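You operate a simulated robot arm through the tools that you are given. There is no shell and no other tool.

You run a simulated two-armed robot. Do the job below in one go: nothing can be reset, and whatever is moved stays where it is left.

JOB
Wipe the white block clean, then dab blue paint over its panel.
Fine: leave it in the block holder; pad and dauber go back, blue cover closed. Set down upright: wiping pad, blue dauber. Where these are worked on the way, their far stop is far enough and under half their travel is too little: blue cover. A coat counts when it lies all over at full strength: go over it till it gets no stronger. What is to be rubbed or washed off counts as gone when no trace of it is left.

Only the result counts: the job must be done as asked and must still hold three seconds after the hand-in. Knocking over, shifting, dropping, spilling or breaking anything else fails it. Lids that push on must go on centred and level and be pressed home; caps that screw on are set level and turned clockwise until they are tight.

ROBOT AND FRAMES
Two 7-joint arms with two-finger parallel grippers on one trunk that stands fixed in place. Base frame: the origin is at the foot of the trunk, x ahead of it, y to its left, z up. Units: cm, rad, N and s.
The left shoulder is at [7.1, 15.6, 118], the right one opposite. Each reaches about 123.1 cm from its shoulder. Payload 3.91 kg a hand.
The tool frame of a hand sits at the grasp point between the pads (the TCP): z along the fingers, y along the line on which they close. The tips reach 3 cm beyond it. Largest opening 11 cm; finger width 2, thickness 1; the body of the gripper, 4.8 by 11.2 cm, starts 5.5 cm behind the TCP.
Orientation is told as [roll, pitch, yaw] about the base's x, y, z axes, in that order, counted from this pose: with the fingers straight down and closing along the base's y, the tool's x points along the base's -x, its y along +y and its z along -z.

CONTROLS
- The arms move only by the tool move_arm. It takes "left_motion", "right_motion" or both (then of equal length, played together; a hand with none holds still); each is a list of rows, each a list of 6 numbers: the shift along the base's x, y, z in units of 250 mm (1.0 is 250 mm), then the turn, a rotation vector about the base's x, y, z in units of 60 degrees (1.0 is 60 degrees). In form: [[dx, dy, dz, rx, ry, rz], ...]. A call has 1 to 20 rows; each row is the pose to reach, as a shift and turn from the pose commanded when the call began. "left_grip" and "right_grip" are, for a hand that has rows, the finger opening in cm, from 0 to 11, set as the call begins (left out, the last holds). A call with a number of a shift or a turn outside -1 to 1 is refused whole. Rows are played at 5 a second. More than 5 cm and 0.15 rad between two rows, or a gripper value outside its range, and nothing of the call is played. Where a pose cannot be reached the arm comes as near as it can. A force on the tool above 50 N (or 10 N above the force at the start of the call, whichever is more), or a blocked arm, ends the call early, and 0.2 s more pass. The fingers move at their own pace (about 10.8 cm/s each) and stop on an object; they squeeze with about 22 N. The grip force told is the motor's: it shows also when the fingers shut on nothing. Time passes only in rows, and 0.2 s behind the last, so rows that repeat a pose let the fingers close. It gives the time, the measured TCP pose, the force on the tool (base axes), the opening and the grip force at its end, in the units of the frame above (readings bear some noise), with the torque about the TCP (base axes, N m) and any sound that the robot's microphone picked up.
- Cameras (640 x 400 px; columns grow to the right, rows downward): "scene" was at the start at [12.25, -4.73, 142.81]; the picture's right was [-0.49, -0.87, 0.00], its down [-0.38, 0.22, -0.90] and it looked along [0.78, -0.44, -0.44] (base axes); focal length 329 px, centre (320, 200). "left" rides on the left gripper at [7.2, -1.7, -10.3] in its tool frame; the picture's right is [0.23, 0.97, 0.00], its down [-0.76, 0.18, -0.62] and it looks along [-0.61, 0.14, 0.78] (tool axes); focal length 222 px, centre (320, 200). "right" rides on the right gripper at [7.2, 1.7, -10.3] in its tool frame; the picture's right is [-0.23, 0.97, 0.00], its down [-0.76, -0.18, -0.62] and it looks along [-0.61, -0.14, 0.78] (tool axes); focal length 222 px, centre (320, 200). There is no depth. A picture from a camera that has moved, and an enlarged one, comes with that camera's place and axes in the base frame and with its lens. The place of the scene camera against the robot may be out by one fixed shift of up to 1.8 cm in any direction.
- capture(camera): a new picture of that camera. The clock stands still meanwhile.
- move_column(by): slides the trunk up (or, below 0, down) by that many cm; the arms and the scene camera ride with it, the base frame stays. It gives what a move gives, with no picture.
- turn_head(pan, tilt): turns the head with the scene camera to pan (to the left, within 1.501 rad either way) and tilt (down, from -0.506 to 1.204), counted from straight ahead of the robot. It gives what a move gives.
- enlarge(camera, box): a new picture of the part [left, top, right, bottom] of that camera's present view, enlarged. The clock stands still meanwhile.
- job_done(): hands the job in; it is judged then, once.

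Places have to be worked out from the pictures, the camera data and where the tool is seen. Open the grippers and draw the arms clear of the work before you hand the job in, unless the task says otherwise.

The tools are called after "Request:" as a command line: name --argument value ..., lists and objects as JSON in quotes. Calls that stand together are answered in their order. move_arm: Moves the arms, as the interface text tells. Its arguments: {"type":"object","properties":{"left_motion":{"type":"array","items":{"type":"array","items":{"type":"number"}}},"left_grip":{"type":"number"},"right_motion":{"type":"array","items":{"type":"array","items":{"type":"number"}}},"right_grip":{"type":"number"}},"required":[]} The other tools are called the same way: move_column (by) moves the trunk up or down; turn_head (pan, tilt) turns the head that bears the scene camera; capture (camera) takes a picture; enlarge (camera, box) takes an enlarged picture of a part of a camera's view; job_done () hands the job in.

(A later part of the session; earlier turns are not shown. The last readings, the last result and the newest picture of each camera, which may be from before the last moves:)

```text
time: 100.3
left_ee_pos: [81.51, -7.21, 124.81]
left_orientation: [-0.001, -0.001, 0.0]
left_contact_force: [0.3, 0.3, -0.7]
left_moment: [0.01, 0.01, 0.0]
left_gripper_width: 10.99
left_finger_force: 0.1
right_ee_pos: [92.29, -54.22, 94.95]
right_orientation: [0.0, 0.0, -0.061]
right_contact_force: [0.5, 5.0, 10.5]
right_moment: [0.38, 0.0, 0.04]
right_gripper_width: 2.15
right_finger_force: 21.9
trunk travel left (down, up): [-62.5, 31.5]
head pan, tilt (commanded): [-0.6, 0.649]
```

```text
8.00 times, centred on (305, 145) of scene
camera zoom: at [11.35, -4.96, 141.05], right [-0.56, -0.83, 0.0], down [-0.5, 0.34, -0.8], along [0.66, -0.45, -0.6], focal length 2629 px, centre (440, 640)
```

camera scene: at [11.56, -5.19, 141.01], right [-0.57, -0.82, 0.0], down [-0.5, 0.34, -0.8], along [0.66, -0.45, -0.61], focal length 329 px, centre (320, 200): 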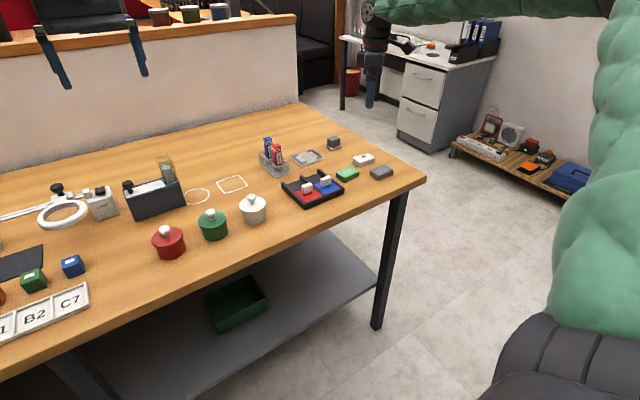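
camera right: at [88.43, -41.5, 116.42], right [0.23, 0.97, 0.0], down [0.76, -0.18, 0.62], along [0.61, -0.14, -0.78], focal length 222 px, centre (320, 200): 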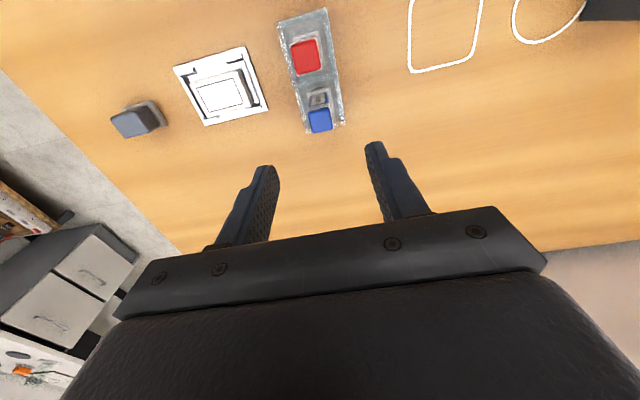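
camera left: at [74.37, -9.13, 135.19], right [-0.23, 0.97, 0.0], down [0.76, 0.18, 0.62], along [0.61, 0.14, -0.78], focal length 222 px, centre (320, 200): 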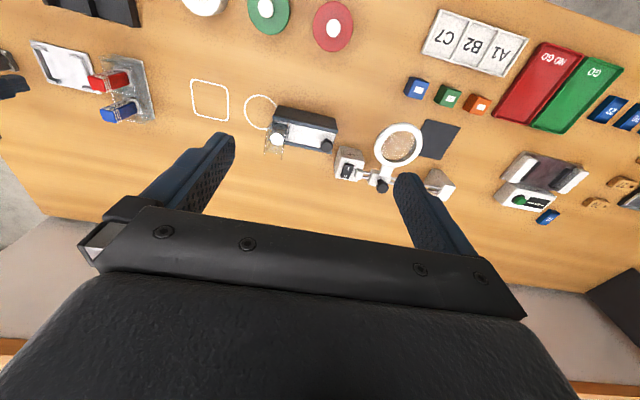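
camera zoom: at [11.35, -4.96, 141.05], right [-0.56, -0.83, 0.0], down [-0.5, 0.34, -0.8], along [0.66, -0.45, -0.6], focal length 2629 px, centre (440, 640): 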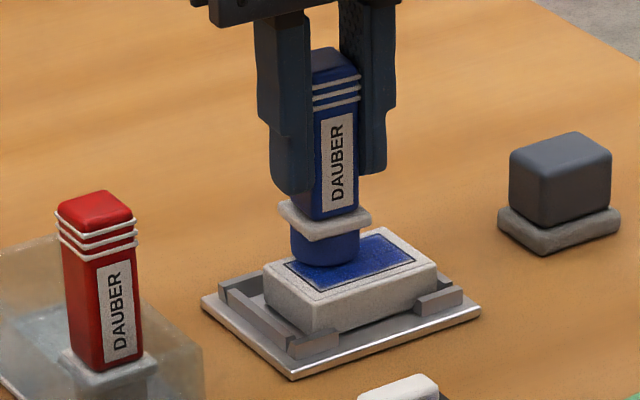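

The block shifted somewhat within its holder (still inside the brackets). I lift and inspect the coat.

Request:
move_arm --right_motion '[[0, 0, 0.03, 0, 0, 0], [0, 0, 0.1, 0, 0, 0], [0, 0, 0.2, 0, 0, 0]]'

Request:
enlarge --camera "scene" --box '[285, 135, 325, 165]'

Request:
enlarge --camera "left" --box '[20, 30, 110, 95]'

Request:
enlarge --camera "right" --box '[200, 0, 440, 180]'

```text
time: 101.1
left_ee_pos: [81.67, -7.43, 124.86]
left_orientation: [0.001, -0.001, -0.001]
left_contact_force: [0.1, -0.2, -0.1]
left_moment: [0.01, -0.02, 0.02]
left_gripper_width: 11.0
left_finger_force: 0.0
right_ee_pos: [92.32, -54.52, 99.82]
right_orientation: [0.001, 0.002, -0.062]
right_contact_force: [0.9, -0.4, -0.5]
right_moment: [-0.03, 0.0, 0.0]
right_gripper_width: 2.11
right_finger_force: 21.6
trunk travel left (down, up): [-62.5, 31.5]
head pan, tilt (commanded): [-0.6, 0.649]
```

```text
13.33 times, centred on (305, 150) of scene
camera zoom: at [11.42, -5.09, 141.03], right [-0.57, -0.82, 0.0], down [-0.5, 0.34, -0.8], along [0.66, -0.45, -0.6], focal length 4381 px, centre (520, 867)
```

zoom: 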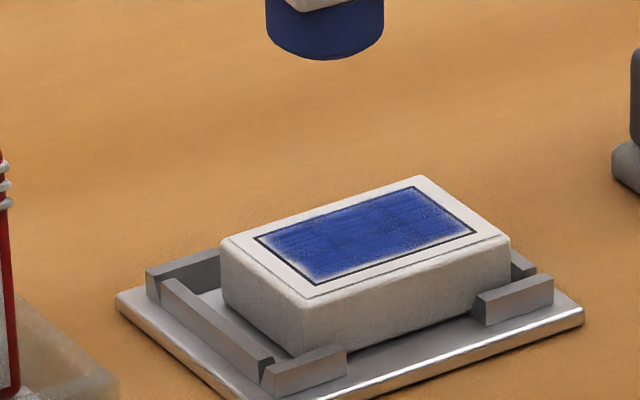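

```text
6.15 times, centred on (65, 62) of left
camera zoom: at [74.43, -9.02, 135.16], right [-0.23, 0.97, 0.0], down [0.76, 0.18, 0.62], along [0.61, 0.14, -0.78], focal length 1367 px, centre (1889, 1046)
```

zoom: 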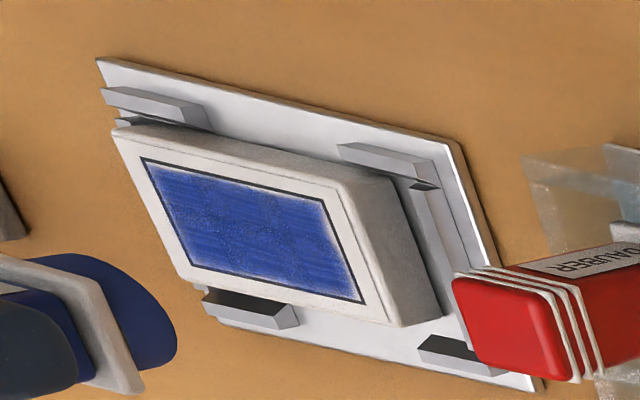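

```text
2.22 times, centred on (320, 90) of right
camera zoom: at [85.25, -52.5, 110.17], right [0.29, 0.96, 0.0], down [0.75, -0.23, 0.62], along [0.6, -0.18, -0.78], focal length 494 px, centre (320, 444)
```

zoom: 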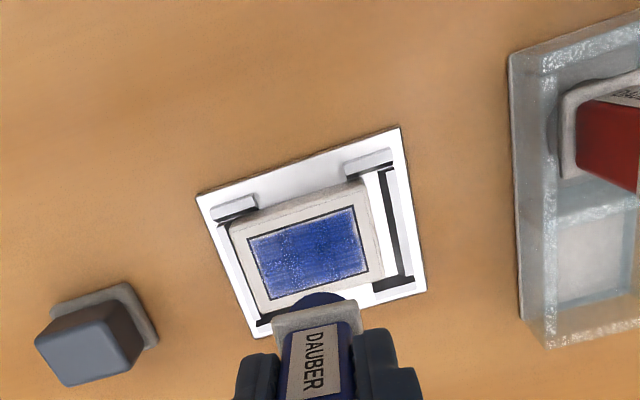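

The coat is strong in the middle but lighter along the edges; the panel centre is now ≈ (91.75,−55.0). I run a pass with lanes along the edges relative to this new centre.

Request:
move_arm --right_motion '[[-0.029, -0.019, -0.06, 0, 0, 0], [-0.029, -0.019, -0.15, 0, 0, 0], [-0.029, -0.019, -0.19, 0, 0, 0], [-0.029, -0.019, -0.199, 0, 0, 0], [-0.065, -0.05, -0.199, 0, 0, 0], [-0.065, -0.095, -0.199, 0, 0, 0], [-0.065, -0.04, -0.199, 0, 0, 0], [-0.065, 0.01, -0.199, 0, 0, 0], [-0.065, 0.06, -0.199, 0, 0, 0], [-0.03, 0.06, -0.199, 0, 0, 0], [0.01, 0.06, -0.199, 0, 0, 0], [0.01, 0.01, -0.199, 0, 0, 0], [0.01, -0.04, -0.199, 0, 0, 0], [0.01, -0.095, -0.199, 0, 0, 0], [-0.03, -0.095, -0.199, 0, 0, 0], [-0.065, -0.095, -0.199, 0, 0, 0], [-0.045, -0.05, -0.199, 0, 0, 0], [-0.045, 0.01, -0.199, 0, 0, 0], [-0.045, 0.06, -0.199, 0, 0, 0], [-0.03, 0.02, -0.199, 0, 0, 0]]'

Request:
move_arm --right_motion '[[0, -0.03, 0, 0, 0, 0], [0, -0.07, 0, 0, 0, 0], [0.02, -0.1, 0, 0, 0, 0], [0.02, -0.05, 0, 0, 0, 0], [0.02, 0.0, 0, 0, 0, 0], [0.02, 0.04, 0, 0, 0, 0], [0, 0, 0, 0, 0, 0], [0, -0.04, 0, 0, 0, 0], [0, -0.04, 0.03, 0, 0, 0], [0, -0.04, 0.1, 0, 0, 0], [0, -0.04, 0.2, 0, 0, 0]]'

Request:
enlarge --camera "scene" --box '[285, 135, 325, 165]'

Request:
enlarge --camera "left" --box '[20, 30, 110, 95]'

Request:
enlarge --camera "right" --box '[200, 0, 440, 180]'

```text
time: 105.3
left_ee_pos: [81.6, -7.31, 124.92]
left_orientation: [0.001, 0.0, 0.0]
left_contact_force: [0.0, 0.1, -0.4]
left_moment: [-0.01, -0.06, -0.05]
left_gripper_width: 10.98
left_finger_force: 0.0
right_ee_pos: [91.57, -53.74, 94.87]
right_orientation: [0.001, -0.001, -0.062]
right_contact_force: [-1.2, 4.1, 10.4]
right_moment: [0.31, 0.07, 0.0]
right_gripper_width: 2.14
right_finger_force: 22.2
trunk travel left (down, up): [-62.5, 31.5]
head pan, tilt (commanded): [-0.6, 0.649]
```

```text
time: 107.7
left_ee_pos: [81.62, -7.32, 124.81]
left_orientation: [0.0, 0.002, -0.001]
left_contact_force: [0.4, -0.6, -0.2]
left_moment: [-0.04, 0.0, -0.02]
left_gripper_width: 11.0
left_finger_force: 0.0
right_ee_pos: [91.61, -54.95, 99.85]
right_orientation: [0.0, 0.002, -0.062]
right_contact_force: [0.5, -0.5, -0.2]
right_moment: [0.0, 0.0, 0.0]
right_gripper_width: 2.11
right_finger_force: 21.3
trunk travel left (down, up): [-62.5, 31.5]
head pan, tilt (commanded): [-0.6, 0.649]
```

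```text
13.33 times, centred on (305, 150) of scene
camera zoom: at [11.44, -5.06, 141.03], right [-0.57, -0.82, 0.0], down [-0.5, 0.34, -0.8], along [0.66, -0.45, -0.6], focal length 4381 px, centre (520, 867)
```

zoom: 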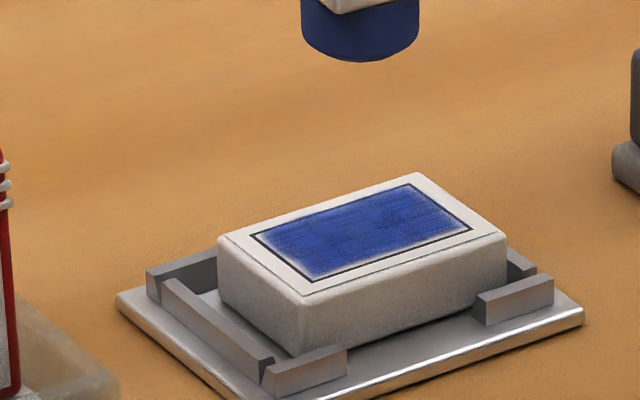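

```text
6.15 times, centred on (65, 62) of left
camera zoom: at [74.44, -9.01, 135.15], right [-0.23, 0.97, 0.0], down [0.76, 0.18, 0.62], along [0.61, 0.14, -0.78], focal length 1367 px, centre (1889, 1046)
```

zoom: 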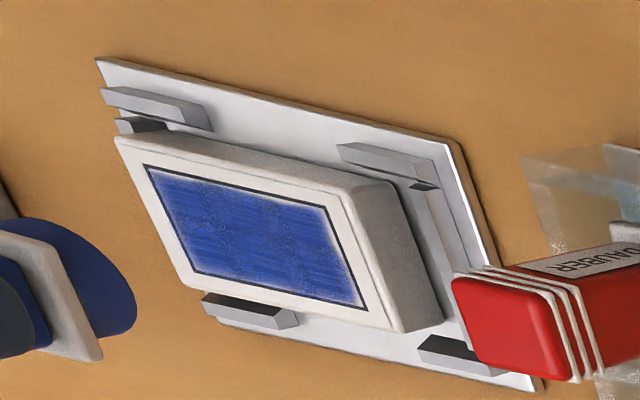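

```text
2.22 times, centred on (320, 90) of right
camera zoom: at [84.5, -53.0, 110.23], right [0.29, 0.96, 0.0], down [0.75, -0.22, 0.62], along [0.6, -0.18, -0.78], focal length 494 px, centre (320, 444)
```

zoom: 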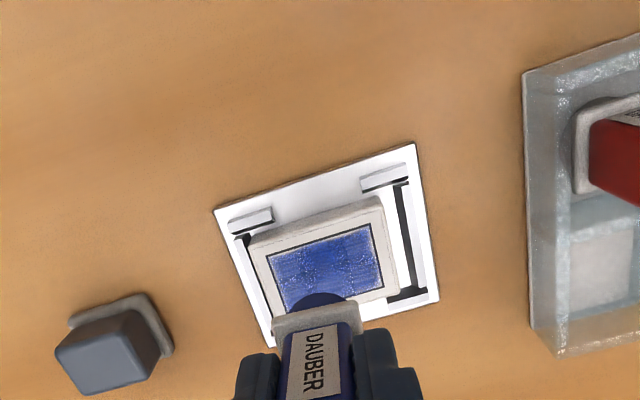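

The remaining light fringes are at the panel's rim, mostly the +y end, because the block drags along with strokes. I make a wider perimeter pass.

Request:
move_arm --right_motion '[[0.006, 0, -0.1, 0, 0, 0], [0.006, 0, -0.18, 0, 0, 0], [0.006, 0, -0.2, 0, 0, 0], [-0.02, 0.045, -0.2, 0, 0, 0], [-0.036, 0.092, -0.2, 0, 0, 0], [-0.01, 0.092, -0.2, 0, 0, 0], [0.02, 0.092, -0.2, 0, 0, 0], [0.05, 0.092, -0.2, 0, 0, 0], [0.05, 0.045, -0.2, 0, 0, 0], [0.05, 0, -0.2, 0, 0, 0], [0.05, -0.045, -0.2, 0, 0, 0], [0.05, -0.092, -0.2, 0, 0, 0], [0.006, -0.092, -0.2, 0, 0, 0], [-0.038, -0.092, -0.2, 0, 0, 0], [-0.038, -0.045, -0.2, 0, 0, 0], [-0.038, 0, -0.2, 0, 0, 0], [-0.038, 0.045, -0.2, 0, 0, 0], [-0.038, 0.095, -0.2, 0, 0, 0], [0.006, 0.095, -0.2, 0, 0, 0], [0.04, 0.095, -0.2, 0, 0, 0]]'

Request:
move_arm --right_motion '[[-0.02, -0.03, 0, 0, 0, 0], [-0.03, -0.07, 0, 0, 0, 0], [-0.03, -0.095, 0.03, 0, 0, 0], [-0.03, -0.095, 0.1, 0, 0, 0], [-0.03, -0.095, 0.2, 0, 0, 0]]'

Request:
enlarge --camera "scene" --box '[285, 135, 325, 165]'

Request:
enlarge --camera "left" --box '[20, 30, 110, 95]'

Request:
enlarge --camera "right" --box '[200, 0, 440, 180]'

```text
time: 111.9
left_ee_pos: [81.5, -7.35, 124.92]
left_orientation: [0.0, 0.0, 0.0]
left_contact_force: [-0.1, -0.5, 0.3]
left_moment: [0.0, 0.01, -0.01]
left_gripper_width: 10.99
left_finger_force: 0.1
right_ee_pos: [92.54, -52.63, 94.9]
right_orientation: [0.0, -0.001, -0.065]
right_contact_force: [-1.9, 0.1, 7.7]
right_moment: [0.01, 0.14, 0.0]
right_gripper_width: 2.12
right_finger_force: 21.5
trunk travel left (down, up): [-62.5, 31.5]
head pan, tilt (commanded): [-0.6, 0.649]
```

```text
time: 113.1
left_ee_pos: [81.68, -7.34, 124.8]
left_orientation: [-0.002, -0.001, 0.0]
left_contact_force: [0.1, 0.1, 0.2]
left_moment: [0.0, 0.01, -0.01]
left_gripper_width: 10.98
left_finger_force: 0.1
right_ee_pos: [91.82, -55.08, 99.74]
right_orientation: [0.001, 0.001, -0.063]
right_contact_force: [-0.2, 0.0, -0.8]
right_moment: [-0.01, 0.0, 0.02]
right_gripper_width: 2.13
right_finger_force: 22.7
trunk travel left (down, up): [-62.5, 31.5]
head pan, tilt (commanded): [-0.6, 0.649]
```

```text
13.33 times, centred on (305, 150) of scene
camera zoom: at [11.43, -5.08, 141.03], right [-0.57, -0.82, 0.0], down [-0.5, 0.34, -0.8], along [0.66, -0.45, -0.6], focal length 4381 px, centre (520, 867)
```

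zoom: 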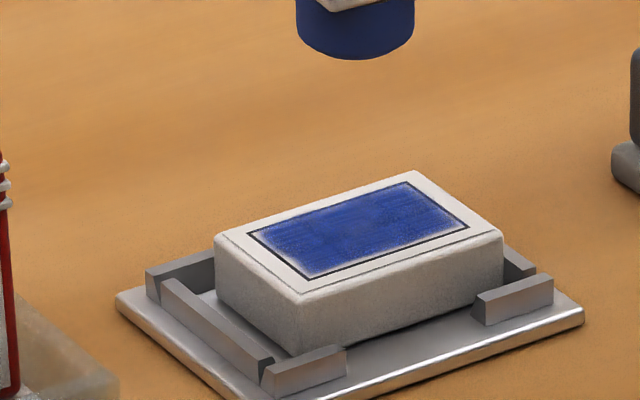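

```text
6.15 times, centred on (65, 62) of left
camera zoom: at [74.44, -9.03, 135.16], right [-0.23, 0.97, 0.0], down [0.76, 0.18, 0.62], along [0.61, 0.14, -0.78], focal length 1367 px, centre (1889, 1046)
```

zoom: 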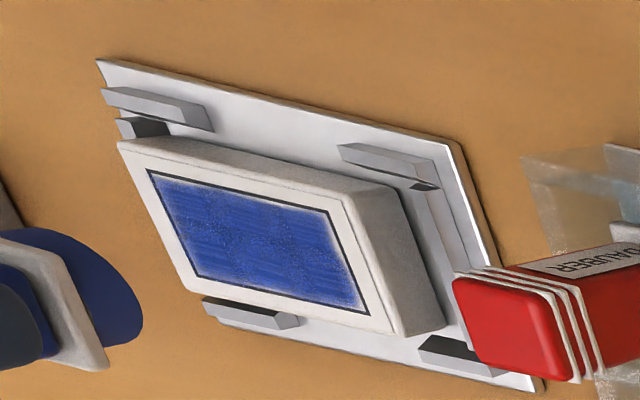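

```text
2.22 times, centred on (320, 90) of right
camera zoom: at [84.74, -53.04, 110.16], right [0.29, 0.96, 0.0], down [0.75, -0.23, 0.62], along [0.6, -0.18, -0.78], focal length 494 px, centre (320, 444)
```

zoom: 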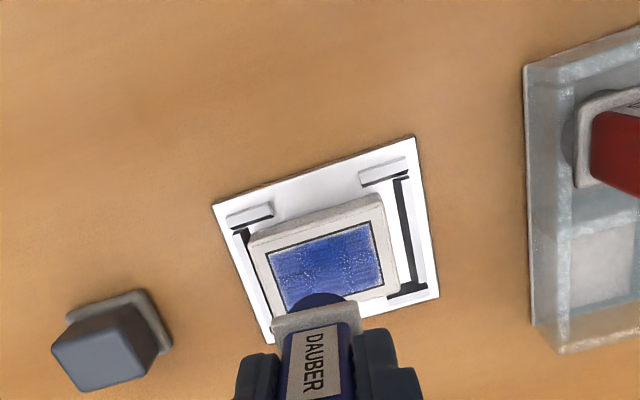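

I zoom in strongly to judge whether the rim fringe is real.

Request:
enlarge --camera "scene" --box '[299, 145, 316, 156]'

Request:
enlarge --camera "left" --box '[38, 55, 74, 80]'

```text
16.00 times, centred on (308, 150) of scene
camera zoom: at [11.43, -5.08, 141.03], right [-0.57, -0.82, 0.0], down [-0.5, 0.34, -0.8], along [0.66, -0.45, -0.6], focal length 5257 px, centre (520, 992)
```

zoom: 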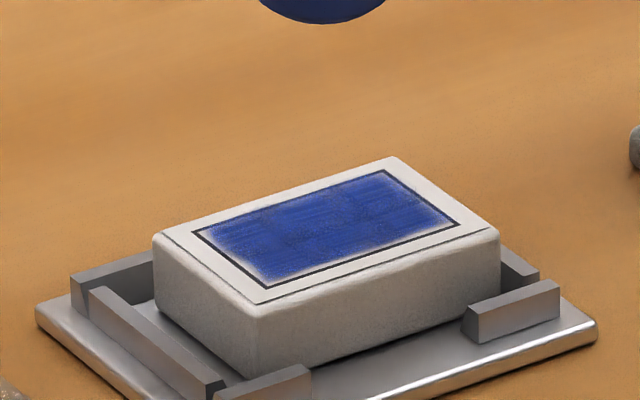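

```text
16.00 times, centred on (56, 68) of left
camera zoom: at [74.44, -9.03, 135.16], right [-0.23, 0.97, 0.0], down [0.76, 0.18, 0.62], along [0.61, 0.14, -0.78], focal length 3554 px, centre (4544, 2320)
```

zoom: 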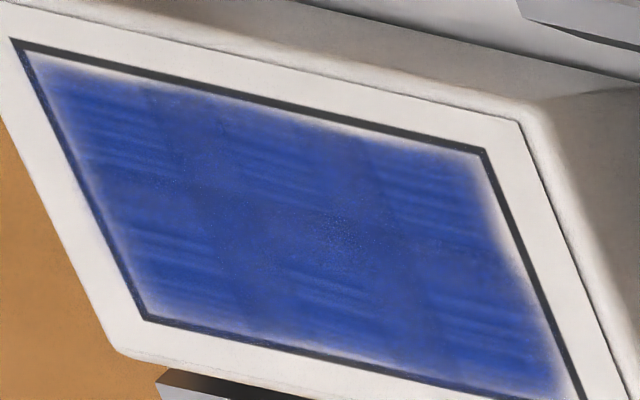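

The coat is nearly uniform with a soft rim all round. To be sure it gets no stronger, I recharge the dauber and go over everything once more, then compare.

Request:
move_arm --right_motion '[[0, 0, 0.06, 0, 0, 0], [-0.02, 0.005, 0.13, 0, 0, 0], [-0.14, 0.04, 0.14, 0, 0, 0], [-0.29, 0.09, 0.14, 0, 0, 0], [-0.44, 0.14, 0.14, 0, 0, 0], [-0.59, 0.19, 0.14, 0, 0, 0], [-0.71, 0.225, 0.13, 0, 0, 0], [-0.763, 0.241, 0.06, 0, 0, 0], [-0.763, 0.241, -0.04, 0, 0, 0], [-0.763, 0.241, -0.13, 0, 0, 0], [-0.763, 0.241, -0.19, 0, 0, 0], [-0.763, 0.241, -0.21, 0, 0, 0], [-0.763, 0.241, -0.21, 0, 0, 0]]'

Request:
move_arm --right_motion '[[0, 0, -0.006, 0, 0, 0], [0, 0, -0.012, 0, 0, 0], [0, 0, -0.018, 0, 0, 0], [0, 0, -0.02, 0, 0, 0], [0, 0, -0.02, 0, 0, 0]]'

Request:
enlarge --camera "scene" --box '[290, 150, 370, 205]'

```text
time: 115.9
left_ee_pos: [81.7, -7.38, 124.84]
left_orientation: [0.001, -0.001, 0.0]
left_contact_force: [-0.8, -0.9, -0.2]
left_moment: [-0.01, 0.03, 0.0]
left_gripper_width: 11.02
left_finger_force: 0.1
right_ee_pos: [72.73, -48.92, 94.58]
right_orientation: [0.001, 0.0, -0.062]
right_contact_force: [-0.1, 0.8, 0.1]
right_moment: [-0.03, 0.0, 0.01]
right_gripper_width: 2.15
right_finger_force: 22.1
trunk travel left (down, up): [-62.5, 31.5]
head pan, tilt (commanded): [-0.6, 0.649]
```

```text
time: 117.1
left_ee_pos: [81.67, -7.42, 124.79]
left_orientation: [-0.001, 0.0, 0.0]
left_contact_force: [0.2, 0.0, 0.1]
left_moment: [-0.02, 0.0, -0.02]
left_gripper_width: 11.01
left_finger_force: 0.2
right_ee_pos: [72.75, -49.07, 93.99]
right_orientation: [0.001, 0.0, -0.063]
right_contact_force: [-0.4, -0.6, 0.3]
right_moment: [-0.02, 0.03, 0.02]
right_gripper_width: 2.12
right_finger_force: 21.7
trunk travel left (down, up): [-62.5, 31.5]
head pan, tilt (commanded): [-0.6, 0.649]
```

```text
7.27 times, centred on (330, 178) of scene
camera zoom: at [11.45, -5.09, 141.03], right [-0.57, -0.82, 0.0], down [-0.5, 0.34, -0.8], along [0.66, -0.45, -0.61], focal length 2390 px, centre (247, 364)
```

zoom: 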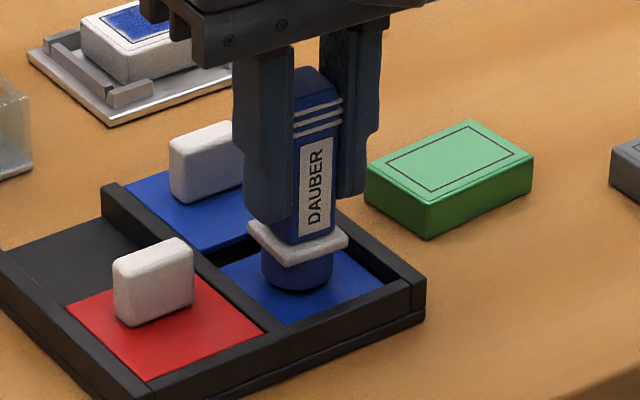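

Just above contact; I lower another bit.

Request:
move_arm --right_motion '[[0, 0, -0.004, 0, 0, 0], [0, 0, -0.008, 0, 0, 0], [0, 0, -0.01, 0, 0, 0], [0, 0, -0.01, 0, 0, 0]]'

```text
time: 118.1
left_ee_pos: [81.62, -7.3, 124.82]
left_orientation: [0.0, 0.0, -0.001]
left_contact_force: [-0.5, -0.8, 0.1]
left_moment: [-0.03, -0.03, 0.0]
left_gripper_width: 11.0
left_finger_force: 0.0
right_ee_pos: [72.75, -48.96, 93.99]
right_orientation: [-0.001, 0.0, -0.063]
right_contact_force: [-0.1, -1.0, 8.2]
right_moment: [-0.07, -0.01, 0.0]
right_gripper_width: 2.13
right_finger_force: 22.1
trunk travel left (down, up): [-62.5, 31.5]
head pan, tilt (commanded): [-0.6, 0.649]
```

8 N contact. I press a hair more, stir slightly in the paint, then carry back to the panel.

Request:
move_arm --right_motion '[[0, 0, -0.004, 0, 0, 0], [0.012, 0, -0.004, 0, 0, 0], [0.012, 0.012, -0.004, 0, 0, 0], [-0.008, 0.012, -0.004, 0, 0, 0], [-0.008, -0.012, -0.004, 0, 0, 0], [0, 0, -0.004, 0, 0, 0], [0, 0, 0.06, 0, 0, 0], [0, 0, 0.2, 0, 0, 0], [0.04, -0.01, 0.34, 0, 0, 0], [0.17, -0.05, 0.36, 0, 0, 0], [0.32, -0.1, 0.36, 0, 0, 0], [0.47, -0.15, 0.36, 0, 0, 0], [0.62, -0.2, 0.36, 0, 0, 0], [0.73, -0.23, 0.34, 0, 0, 0], [0.763, -0.237, 0.24, 0, 0, 0], [0.763, -0.237, 0.12, 0, 0, 0], [0.763, -0.237, 0.07, 0, 0, 0], [0.763, -0.237, 0.052, 0, 0, 0], [0.763, -0.237, 0.052, 0, 0, 0]]'

Request:
enlarge --camera "scene" --box '[270, 120, 340, 170]'

```text
time: 122.1
left_ee_pos: [81.67, -7.31, 124.89]
left_orientation: [0.0, 0.001, -0.001]
left_contact_force: [0.7, -0.4, 0.1]
left_moment: [0.02, 0.01, -0.01]
left_gripper_width: 11.01
left_finger_force: 0.1
right_ee_pos: [91.81, -54.9, 95.09]
right_orientation: [0.0, 0.0, -0.063]
right_contact_force: [0.0, 0.2, -0.7]
right_moment: [-0.01, -0.01, 0.03]
right_gripper_width: 2.13
right_finger_force: 22.1
trunk travel left (down, up): [-62.5, 31.5]
head pan, tilt (commanded): [-0.6, 0.649]
```

```text
8.00 times, centred on (305, 145) of scene
camera zoom: at [11.46, -5.08, 141.03], right [-0.57, -0.82, 0.0], down [-0.5, 0.34, -0.8], along [0.66, -0.45, -0.61], focal length 2629 px, centre (440, 640)
```

zoom: 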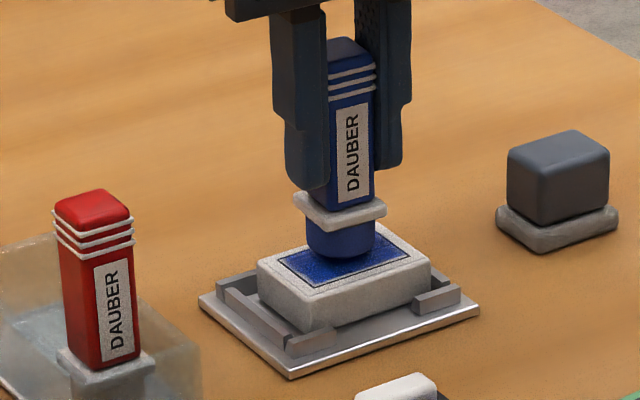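

I press and go over the whole panel again in four lanes reaching past the rim.

Request:
move_arm --right_motion '[[0, 0, -0.01, 0, 0, 0], [-0.02, 0.045, -0.01, 0, 0, 0], [-0.04, 0.09, -0.01, 0, 0, 0], [-0.04, 0.045, -0.01, 0, 0, 0], [-0.04, 0, -0.01, 0, 0, 0], [-0.04, -0.045, -0.01, 0, 0, 0], [-0.04, -0.09, -0.01, 0, 0, 0], [-0.013, -0.09, -0.01, 0, 0, 0], [-0.013, -0.045, -0.01, 0, 0, 0], [-0.013, 0, -0.01, 0, 0, 0], [-0.013, 0.045, -0.01, 0, 0, 0], [-0.013, 0.09, -0.01, 0, 0, 0], [0.013, 0.09, -0.01, 0, 0, 0], [0.013, 0.03, -0.01, 0, 0, 0], [0.013, -0.03, -0.01, 0, 0, 0], [0.013, -0.09, -0.01, 0, 0, 0], [0.044, -0.09, -0.01, 0, 0, 0], [0.044, -0.03, -0.01, 0, 0, 0], [0.044, 0.03, -0.01, 0, 0, 0], [0.044, 0.09, -0.01, 0, 0, 0]]'

Request:
move_arm --right_motion '[[-0.04, 0, 0, 0, 0, 0], [-0.08, 0, 0, 0, 0, 0], [-0.04, -0.04, 0, 0, 0, 0], [-0.04, -0.09, 0, 0, 0, 0], [-0.04, -0.09, 0.04, 0, 0, 0], [-0.04, -0.09, 0.12, 0, 0, 0], [-0.04, -0.09, 0.2, 0, 0, 0]]'

Request:
enlarge --camera "scene" --box '[285, 135, 325, 165]'

Request:
enlarge --camera "left" --box '[38, 55, 74, 80]'

```text
time: 126.3
left_ee_pos: [81.72, -7.36, 124.79]
left_orientation: [-0.001, 0.0, 0.001]
left_contact_force: [-0.5, 0.1, -0.6]
left_moment: [0.02, 0.0, 0.0]
left_gripper_width: 11.02
left_finger_force: 0.0
right_ee_pos: [92.96, -52.7, 94.79]
right_orientation: [-0.001, 0.0, -0.061]
right_contact_force: [-0.2, -0.2, 0.2]
right_moment: [0.0, -0.02, -0.02]
right_gripper_width: 2.14
right_finger_force: 22.3
trunk travel left (down, up): [-62.5, 31.5]
head pan, tilt (commanded): [-0.6, 0.649]
```

```text
time: 127.9
left_ee_pos: [81.67, -7.34, 124.81]
left_orientation: [0.001, 0.001, -0.001]
left_contact_force: [0.3, 0.5, 0.8]
left_moment: [0.01, 0.01, -0.04]
left_gripper_width: 10.99
left_finger_force: 0.1
right_ee_pos: [91.96, -54.94, 99.95]
right_orientation: [0.0, 0.0, -0.063]
right_contact_force: [-0.3, 0.0, -0.5]
right_moment: [0.0, 0.0, 0.01]
right_gripper_width: 2.14
right_finger_force: 22.0
trunk travel left (down, up): [-62.5, 31.5]
head pan, tilt (commanded): [-0.6, 0.649]
```

```text
13.33 times, centred on (305, 150) of scene
camera zoom: at [11.4, -5.06, 141.04], right [-0.57, -0.82, 0.0], down [-0.5, 0.34, -0.8], along [0.66, -0.45, -0.6], focal length 4381 px, centre (520, 867)
```

zoom: 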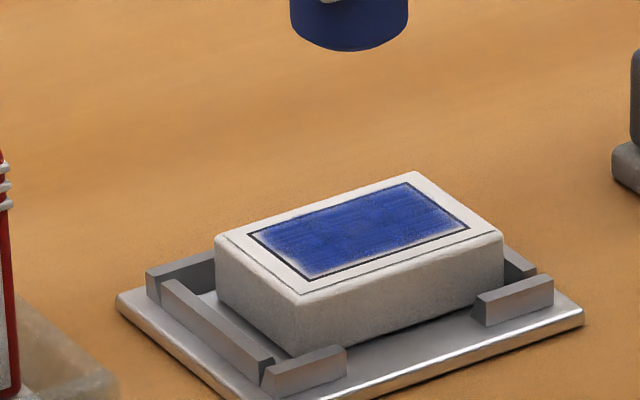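

```text
16.00 times, centred on (56, 68) of left
camera zoom: at [74.41, -9.0, 135.18], right [-0.23, 0.97, 0.0], down [0.76, 0.18, 0.62], along [0.61, 0.14, -0.78], focal length 3554 px, centre (4544, 2320)
```

zoom: 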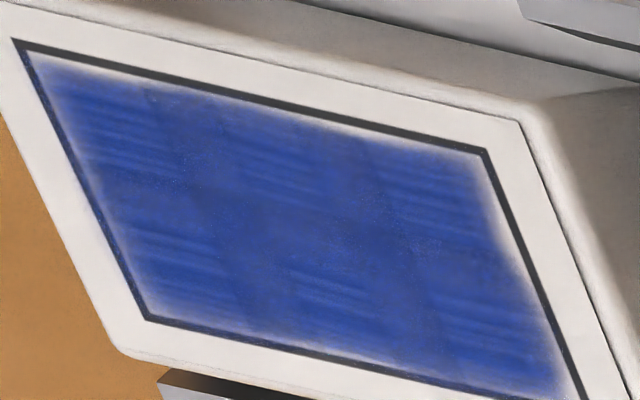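

The pass ended with almost no force, so contact may have been too light. I lower again and set a proper ~10 N pressure.

Request:
move_arm --right_motion '[[0, 0, -0.1, 0, 0, 0], [0, 0, -0.18, 0, 0, 0], [0, 0, -0.204, 0, 0, 0], [0, 0, -0.208, 0, 0, 0], [0, 0, -0.208, 0, 0, 0]]'

```text
time: 129.1
left_ee_pos: [81.63, -7.29, 124.86]
left_orientation: [0.001, 0.001, -0.001]
left_contact_force: [0.2, 0.0, 0.2]
left_moment: [-0.02, 0.02, -0.04]
left_gripper_width: 10.99
left_finger_force: 0.0
right_ee_pos: [91.97, -54.81, 94.72]
right_orientation: [0.001, 0.0, -0.064]
right_contact_force: [2.0, -1.1, 8.1]
right_moment: [-0.08, -0.17, -0.01]
right_gripper_width: 2.14
right_finger_force: 22.4
trunk travel left (down, up): [-62.5, 31.5]
head pan, tilt (commanded): [-0.6, 0.649]
```

8 N now. I add a touch more pressure and run the full four-lane pass.

Request:
move_arm --right_motion '[[0, 0, -0.003, 0, 0, 0], [-0.02, 0.045, -0.003, 0, 0, 0], [-0.044, 0.09, -0.003, 0, 0, 0], [-0.044, 0.045, -0.003, 0, 0, 0], [-0.044, 0, -0.003, 0, 0, 0], [-0.044, -0.045, -0.003, 0, 0, 0], [-0.044, -0.09, -0.003, 0, 0, 0], [-0.016, -0.09, -0.003, 0, 0, 0], [-0.016, -0.045, -0.003, 0, 0, 0], [-0.016, 0, -0.003, 0, 0, 0], [-0.016, 0.045, -0.003, 0, 0, 0], [-0.016, 0.09, -0.003, 0, 0, 0], [0.012, 0.09, -0.003, 0, 0, 0], [0.012, 0.03, -0.003, 0, 0, 0], [0.012, -0.03, -0.003, 0, 0, 0], [0.012, -0.09, -0.003, 0, 0, 0], [0.04, -0.09, -0.003, 0, 0, 0], [0.04, -0.03, -0.003, 0, 0, 0], [0.04, 0.03, -0.003, 0, 0, 0], [0.04, 0.09, -0.003, 0, 0, 0]]'

Request:
move_arm --right_motion '[[-0.04, 0, 0, 0, 0, 0], [-0.08, 0, 0, 0, 0, 0], [-0.04, -0.04, 0, 0, 0, 0], [-0.04, -0.09, 0, 0, 0, 0], [-0.04, -0.09, 0.04, 0, 0, 0], [-0.04, -0.09, 0.12, 0, 0, 0], [-0.04, -0.09, 0.21, 0, 0, 0]]'

Request:
enlarge --camera "scene" --box '[285, 135, 325, 165]'

Request:
enlarge --camera "left" --box '[38, 55, 74, 80]'

```text
time: 133.3
left_ee_pos: [81.52, -7.25, 124.84]
left_orientation: [-0.001, 0.0, -0.001]
left_contact_force: [0.2, 0.7, 0.8]
left_moment: [-0.02, -0.02, 0.0]
left_gripper_width: 11.0
left_finger_force: 0.2
right_ee_pos: [92.96, -52.57, 94.62]
right_orientation: [0.0, -0.002, -0.062]
right_contact_force: [0.6, -4.3, 13.0]
right_moment: [-0.3, -0.1, -0.03]
right_gripper_width: 2.14
right_finger_force: 22.0
trunk travel left (down, up): [-62.5, 31.5]
head pan, tilt (commanded): [-0.6, 0.649]
```

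```text
time: 134.9
left_ee_pos: [81.68, -7.38, 124.75]
left_orientation: [0.0, 0.001, 0.001]
left_contact_force: [0.5, 0.0, -0.8]
left_moment: [0.01, 0.0, 0.01]
left_gripper_width: 10.99
left_finger_force: 0.1
right_ee_pos: [91.91, -54.91, 99.86]
right_orientation: [-0.001, 0.003, -0.062]
right_contact_force: [0.6, 0.1, 0.7]
right_moment: [0.0, 0.0, 0.01]
right_gripper_width: 2.14
right_finger_force: 21.8
trunk travel left (down, up): [-62.5, 31.5]
head pan, tilt (commanded): [-0.6, 0.649]
```

```text
13.33 times, centred on (305, 150) of scene
camera zoom: at [11.43, -5.08, 141.03], right [-0.57, -0.82, 0.0], down [-0.5, 0.34, -0.8], along [0.66, -0.45, -0.6], focal length 4381 px, centre (520, 867)
```

zoom: 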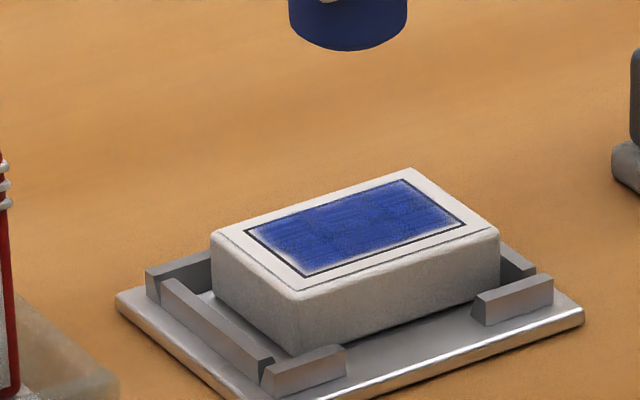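

```text
16.00 times, centred on (56, 68) of left
camera zoom: at [74.44, -9.03, 135.16], right [-0.23, 0.97, 0.0], down [0.76, 0.18, 0.62], along [0.61, 0.14, -0.78], focal length 3554 px, centre (4544, 2320)
```

zoom: 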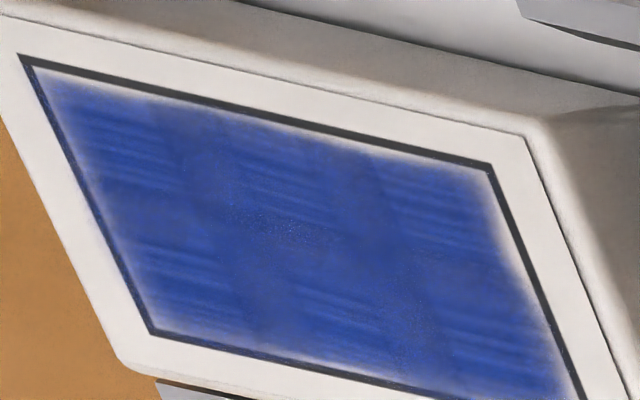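

The coat no longer changes between passes – it is at full strength. Now I return the dauber: raise and move above its compartment in the stand.

Request:
move_arm --right_motion '[[0, 0, 0.1, 0, 0, 0], [0, 0, 0.22, 0, 0, 0], [0.03, 0.08, 0.25, 0, 0, 0], [0.06, 0.2, 0.25, 0, 0, 0], [0.1, 0.32, 0.25, 0, 0, 0], [0.13, 0.43, 0.25, 0, 0, 0], [0.14, 0.468, 0.25, 0, 0, 0], [0.14, 0.468, 0.25, 0, 0, 0]]'

Request:
enlarge --camera "right" --box '[200, 0, 440, 180]'

Request:
enlarge --camera "left" --box '[30, 30, 190, 130]'

Request:
enlarge --camera "scene" --box '[230, 70, 330, 180]'

```text
time: 136.7
left_ee_pos: [81.77, -7.38, 124.72]
left_orientation: [0.0, 0.001, 0.001]
left_contact_force: [0.3, -0.6, 0.5]
left_moment: [-0.01, 0.0, -0.04]
left_gripper_width: 11.01
left_finger_force: 0.0
right_ee_pos: [95.47, -43.16, 105.98]
right_orientation: [0.001, 0.004, -0.062]
right_contact_force: [-0.4, 0.0, -0.5]
right_moment: [-0.01, 0.04, 0.02]
right_gripper_width: 2.11
right_finger_force: 21.7
trunk travel left (down, up): [-62.5, 31.5]
head pan, tilt (commanded): [-0.6, 0.649]
```

```text
2.22 times, centred on (320, 90) of right
camera zoom: at [88.34, -41.12, 116.51], right [0.29, 0.96, 0.0], down [0.75, -0.23, 0.62], along [0.6, -0.18, -0.78], focal length 494 px, centre (320, 444)
```

zoom: 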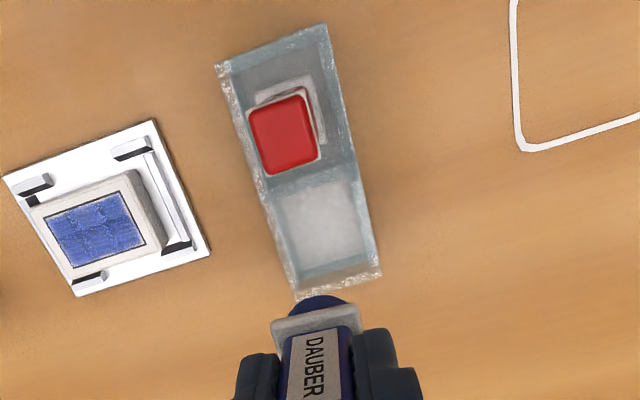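

```text
4.00 times, centred on (110, 80) of left
camera zoom: at [74.49, -9.0, 135.13], right [-0.23, 0.97, 0.0], down [0.76, 0.18, 0.62], along [0.61, 0.14, -0.78], focal length 888 px, centre (1160, 680)
```

zoom: 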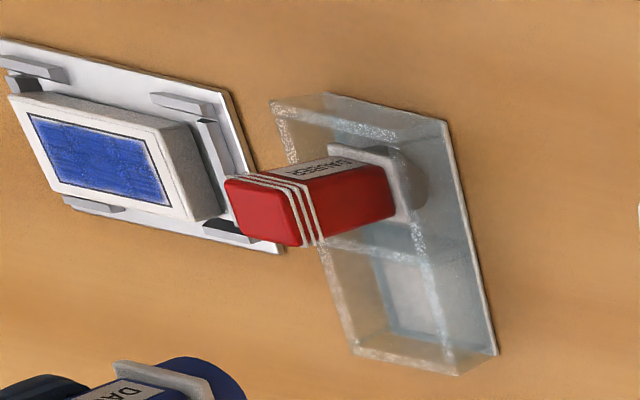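

```text
3.64 times, centred on (280, 125) of scene
camera zoom: at [11.48, -5.07, 141.03], right [-0.56, -0.83, 0.0], down [-0.5, 0.34, -0.8], along [0.66, -0.45, -0.61], focal length 1195 px, centre (466, 473)
```

zoom: 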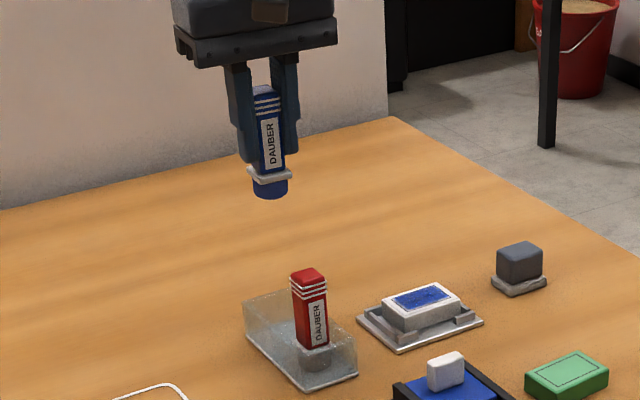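

From this angle the panel seems to show some lighter lines; I zoom the right camera onto it to check the coat.

Request:
enlarge --camera "right" --box '[206, 68, 262, 112]'

Request:
enlarge --camera "scene" --box '[300, 145, 316, 155]'

```text
9.09 times, centred on (234, 90) of right
camera zoom: at [88.34, -41.12, 116.51], right [0.29, 0.96, 0.0], down [0.75, -0.23, 0.62], along [0.6, -0.18, -0.78], focal length 2019 px, centre (1102, 1200)
```

zoom: 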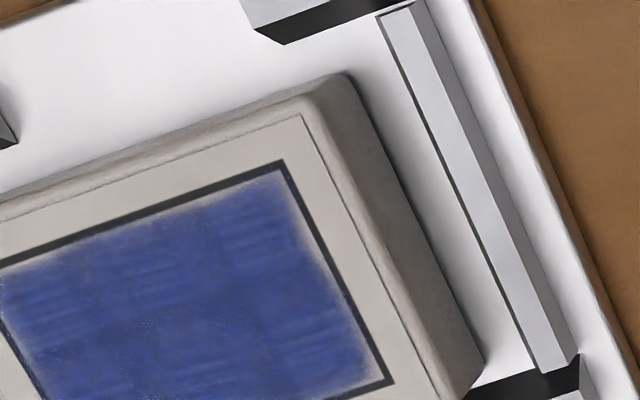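

```text
16.00 times, centred on (308, 150) of scene
camera zoom: at [11.48, -5.07, 141.03], right [-0.56, -0.83, 0.0], down [-0.5, 0.34, -0.8], along [0.66, -0.45, -0.61], focal length 5257 px, centre (512, 1000)
```

zoom: 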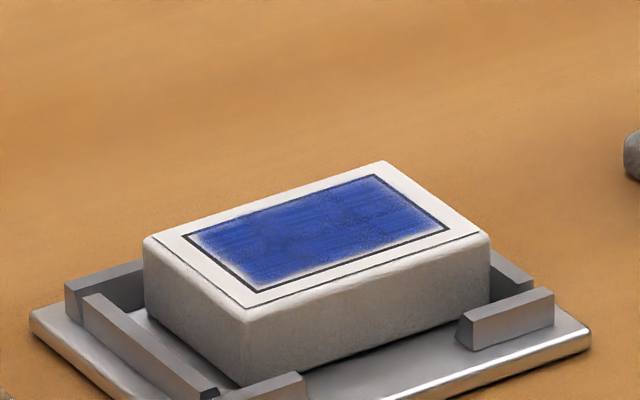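

The coat is even. The stand is near the arm's reach limit at low height, so I lower the trunk by 6 cm (the hand stays above the stand walls) to gain reach for a precise placement.

Request:
move_column --by -6

Request:
enlarge --camera "right" --box '[200, 0, 440, 180]'

Request:
enlarge --camera "scene" --box '[230, 70, 350, 190]'

```text
time: 137.7
left_ee_pos: [81.61, -7.3, 118.91]
left_orientation: [0.001, 0.002, -0.002]
left_contact_force: [-0.1, -0.7, 0.6]
left_moment: [0.01, -0.01, 0.01]
left_gripper_width: 10.99
left_finger_force: 0.1
right_ee_pos: [95.49, -43.14, 100.2]
right_orientation: [-0.001, 0.001, -0.064]
right_contact_force: [-0.4, -0.9, 0.0]
right_moment: [-0.04, -0.02, 0.02]
right_gripper_width: 2.14
right_finger_force: 21.5
trunk travel left (down, up): [-56.5, 37.5]
head pan, tilt (commanded): [-0.6, 0.649]
```

```text
2.22 times, centred on (320, 90) of right
camera zoom: at [88.29, -41.16, 110.58], right [0.29, 0.96, 0.0], down [0.75, -0.23, 0.62], along [0.6, -0.18, -0.78], focal length 494 px, centre (320, 444)
```

zoom: 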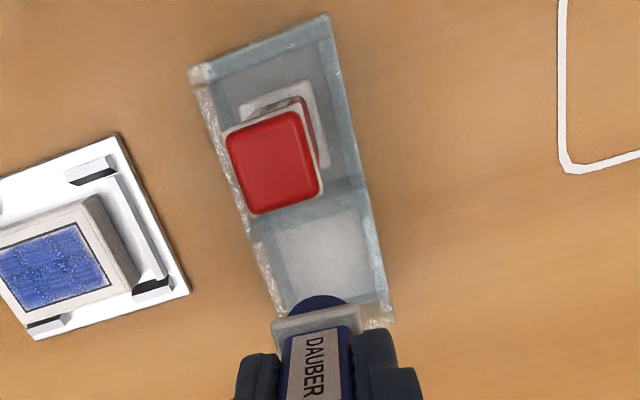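

```text
3.33 times, centred on (290, 130) of scene
camera zoom: at [11.43, -5.07, 135.05], right [-0.57, -0.82, 0.0], down [-0.5, 0.34, -0.8], along [0.66, -0.45, -0.6], focal length 1095 px, centre (420, 433)
```

zoom: 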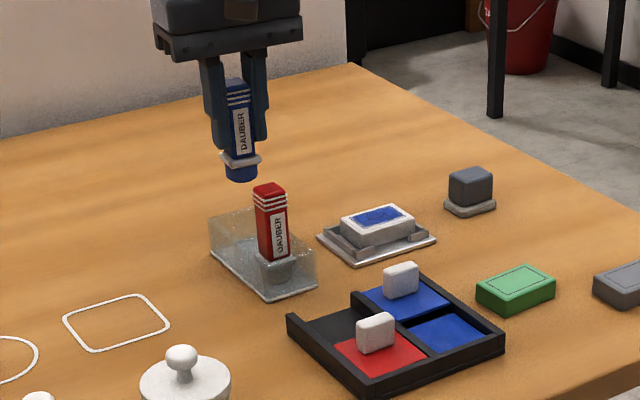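

The reach is better now; compartment interior ≈ x 94–98.2, y −45.2…−41.1. I shift +0.25 cm in x and descend into it.

Request:
move_arm --right_motion '[[0.01, 0, -0.03, 0, 0, 0], [0.01, 0, -0.08, 0, 0, 0], [0.01, 0, -0.13, 0, 0, 0], [0.01, 0, -0.18, 0, 0, 0], [0.01, 0, -0.22, 0, 0, 0], [0.01, 0, -0.236, 0, 0, 0], [0.01, 0, -0.236, 0, 0, 0]]'

Request:
enlarge --camera "right" --box '[200, 60, 440, 210]'

Request:
enlarge --camera "scene" --box '[230, 100, 330, 180]'

Request:
enlarge --camera "left" --box '[30, 30, 190, 130]'

```text
time: 139.3
left_ee_pos: [81.66, -7.46, 118.88]
left_orientation: [-0.001, 0.002, 0.0]
left_contact_force: [-0.1, 0.2, -0.2]
left_moment: [-0.01, 0.04, -0.02]
left_gripper_width: 10.97
left_finger_force: 0.0
right_ee_pos: [95.69, -43.25, 94.35]
right_orientation: [-0.001, 0.001, -0.063]
right_contact_force: [-0.2, 0.3, 0.0]
right_moment: [0.04, 0.0, 0.01]
right_gripper_width: 2.12
right_finger_force: 21.6
trunk travel left (down, up): [-56.5, 37.5]
head pan, tilt (commanded): [-0.6, 0.649]
```

```text
2.67 times, centred on (320, 135) of right
camera zoom: at [88.56, -41.18, 104.66], right [0.29, 0.96, 0.0], down [0.75, -0.23, 0.62], along [0.6, -0.18, -0.78], focal length 592 px, centre (320, 373)
```

zoom: 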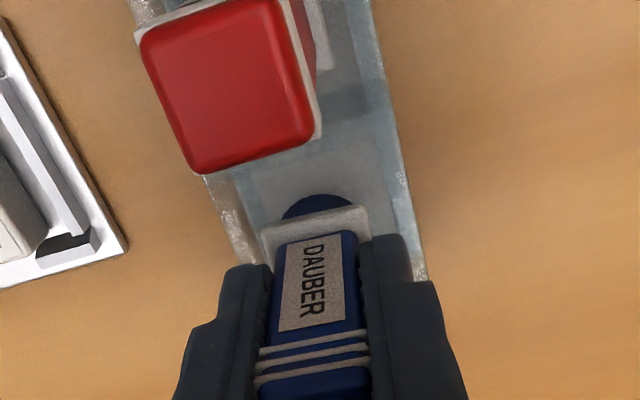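

```text
5.00 times, centred on (280, 140) of scene
camera zoom: at [11.46, -5.08, 135.03], right [-0.57, -0.82, 0.0], down [-0.5, 0.34, -0.8], along [0.66, -0.45, -0.61], focal length 1643 px, centre (520, 500)
```

zoom: 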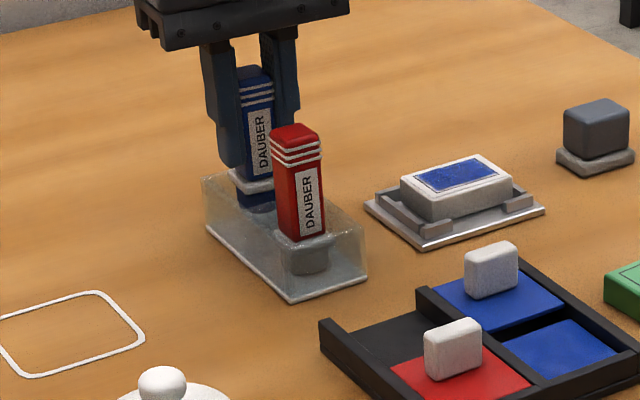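

```text
4.00 times, centred on (110, 80) of left
camera zoom: at [74.46, -9.02, 129.15], right [-0.23, 0.97, 0.0], down [0.76, 0.18, 0.62], along [0.61, 0.14, -0.78], focal length 888 px, centre (1160, 680)
```

zoom: 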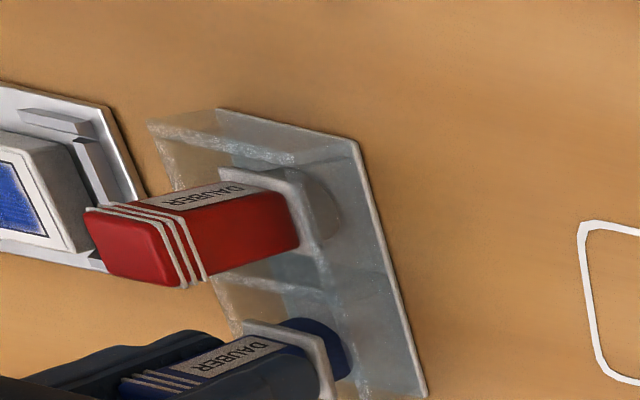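

The dauber is inside its compartment. I lower slowly to the floor, keeping the finger tips above the box walls (z≈89.9).

Request:
move_arm --right_motion '[[0, 0, -0.01, 0, 0, 0], [0, 0, -0.02, 0, 0, 0], [0, 0, -0.028, 0, 0, 0], [0, 0, -0.034, 0, 0, 0], [0, 0, -0.034, 0, 0, 0]]'

```text
time: 140.5
left_ee_pos: [81.58, -7.45, 118.77]
left_orientation: [0.001, 0.004, -0.001]
left_contact_force: [-0.3, -0.1, 0.1]
left_moment: [0.05, 0.01, 0.02]
left_gripper_width: 11.01
left_finger_force: 0.1
right_ee_pos: [95.76, -43.16, 93.4]
right_orientation: [0.001, 0.001, -0.062]
right_contact_force: [0.6, 0.0, -1.2]
right_moment: [0.0, 0.01, -0.01]
right_gripper_width: 2.11
right_finger_force: 21.8
trunk travel left (down, up): [-56.5, 37.5]
head pan, tilt (commanded): [-0.6, 0.649]
```

Request:
move_arm --right_motion '[[0, 0, -0.004, 0, 0, 0], [0, 0, -0.008, 0, 0, 0], [0, 0, -0.008, 0, 0, 0]]'

Request:
enlarge --camera "scene" --box '[255, 125, 315, 170]'

Request:
enlarge --camera "left" --box '[50, 50, 150, 140]'

```text
time: 141.3
left_ee_pos: [81.68, -7.43, 118.81]
left_orientation: [0.0, 0.003, 0.0]
left_contact_force: [0.4, 0.5, -0.6]
left_moment: [0.02, -0.04, 0.02]
left_gripper_width: 11.0
left_finger_force: 0.1
right_ee_pos: [95.73, -43.22, 93.18]
right_orientation: [0.001, 0.001, -0.063]
right_contact_force: [0.1, -0.6, -0.4]
right_moment: [-0.02, 0.01, 0.0]
right_gripper_width: 2.13
right_finger_force: 21.9
trunk travel left (down, up): [-56.5, 37.5]
head pan, tilt (commanded): [-0.6, 0.649]
```

```text
8.89 times, centred on (285, 148) of scene
camera zoom: at [11.46, -5.08, 135.03], right [-0.57, -0.82, 0.0], down [-0.5, 0.34, -0.8], along [0.66, -0.45, -0.61], focal length 2921 px, centre (631, 667)
```

zoom: 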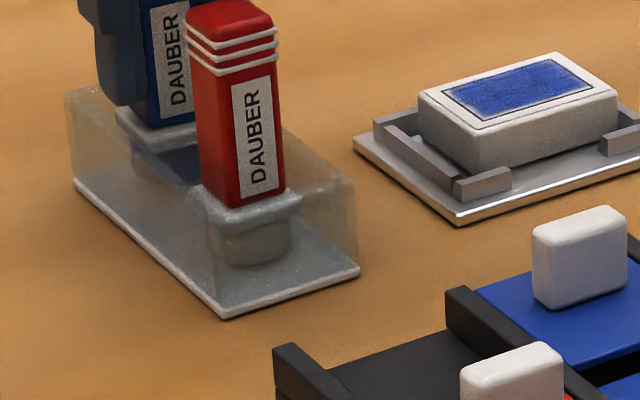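

```text
4.44 times, centred on (100, 95) of left
camera zoom: at [74.47, -9.02, 129.14], right [-0.23, 0.97, 0.0], down [0.76, 0.18, 0.62], along [0.61, 0.14, -0.78], focal length 987 px, centre (1298, 667)
```

zoom: 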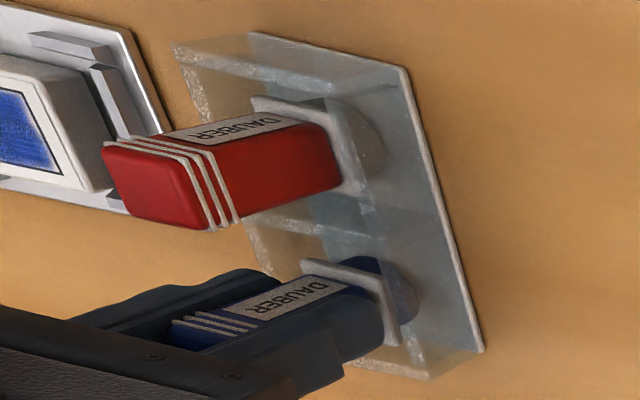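

No contact yet; one more millimetre at a time.

Request:
move_arm --right_motion '[[0, 0, -0.004, 0, 0, 0], [0, 0, -0.004, 0, 0, 0]]'

```text
time: 141.9
left_ee_pos: [81.68, -7.31, 118.7]
left_orientation: [0.0, 0.001, -0.001]
left_contact_force: [0.7, -0.6, -0.4]
left_moment: [0.01, -0.01, 0.04]
left_gripper_width: 11.0
left_finger_force: 0.1
right_ee_pos: [95.78, -43.25, 92.93]
right_orientation: [0.001, 0.0, -0.061]
right_contact_force: [0.2, -0.7, -0.4]
right_moment: [0.02, 0.01, -0.03]
right_gripper_width: 2.13
right_finger_force: 21.7
trunk travel left (down, up): [-56.5, 37.5]
head pan, tilt (commanded): [-0.6, 0.649]
```

From the scene zoom I compute the box walls top out at z≈89.2, so the tips (≈89.95) still have clearance. I continue down until contact.

Request:
move_arm --right_motion '[[0, 0, -0.004, 0, 0, 0], [0, 0, -0.006, 0, 0, 0], [0, 0, -0.006, 0, 0, 0]]'

```text
time: 142.7
left_ee_pos: [81.72, -7.41, 118.77]
left_orientation: [-0.001, 0.002, 0.0]
left_contact_force: [0.1, 1.4, -0.2]
left_moment: [-0.01, -0.02, -0.01]
left_gripper_width: 11.01
left_finger_force: 0.0
right_ee_pos: [95.65, -43.32, 92.89]
right_orientation: [0.0, -0.001, -0.063]
right_contact_force: [-0.2, -0.6, -0.4]
right_moment: [0.0, -0.01, 0.01]
right_gripper_width: 2.13
right_finger_force: 21.7
trunk travel left (down, up): [-56.5, 37.5]
head pan, tilt (commanded): [-0.6, 0.649]
```

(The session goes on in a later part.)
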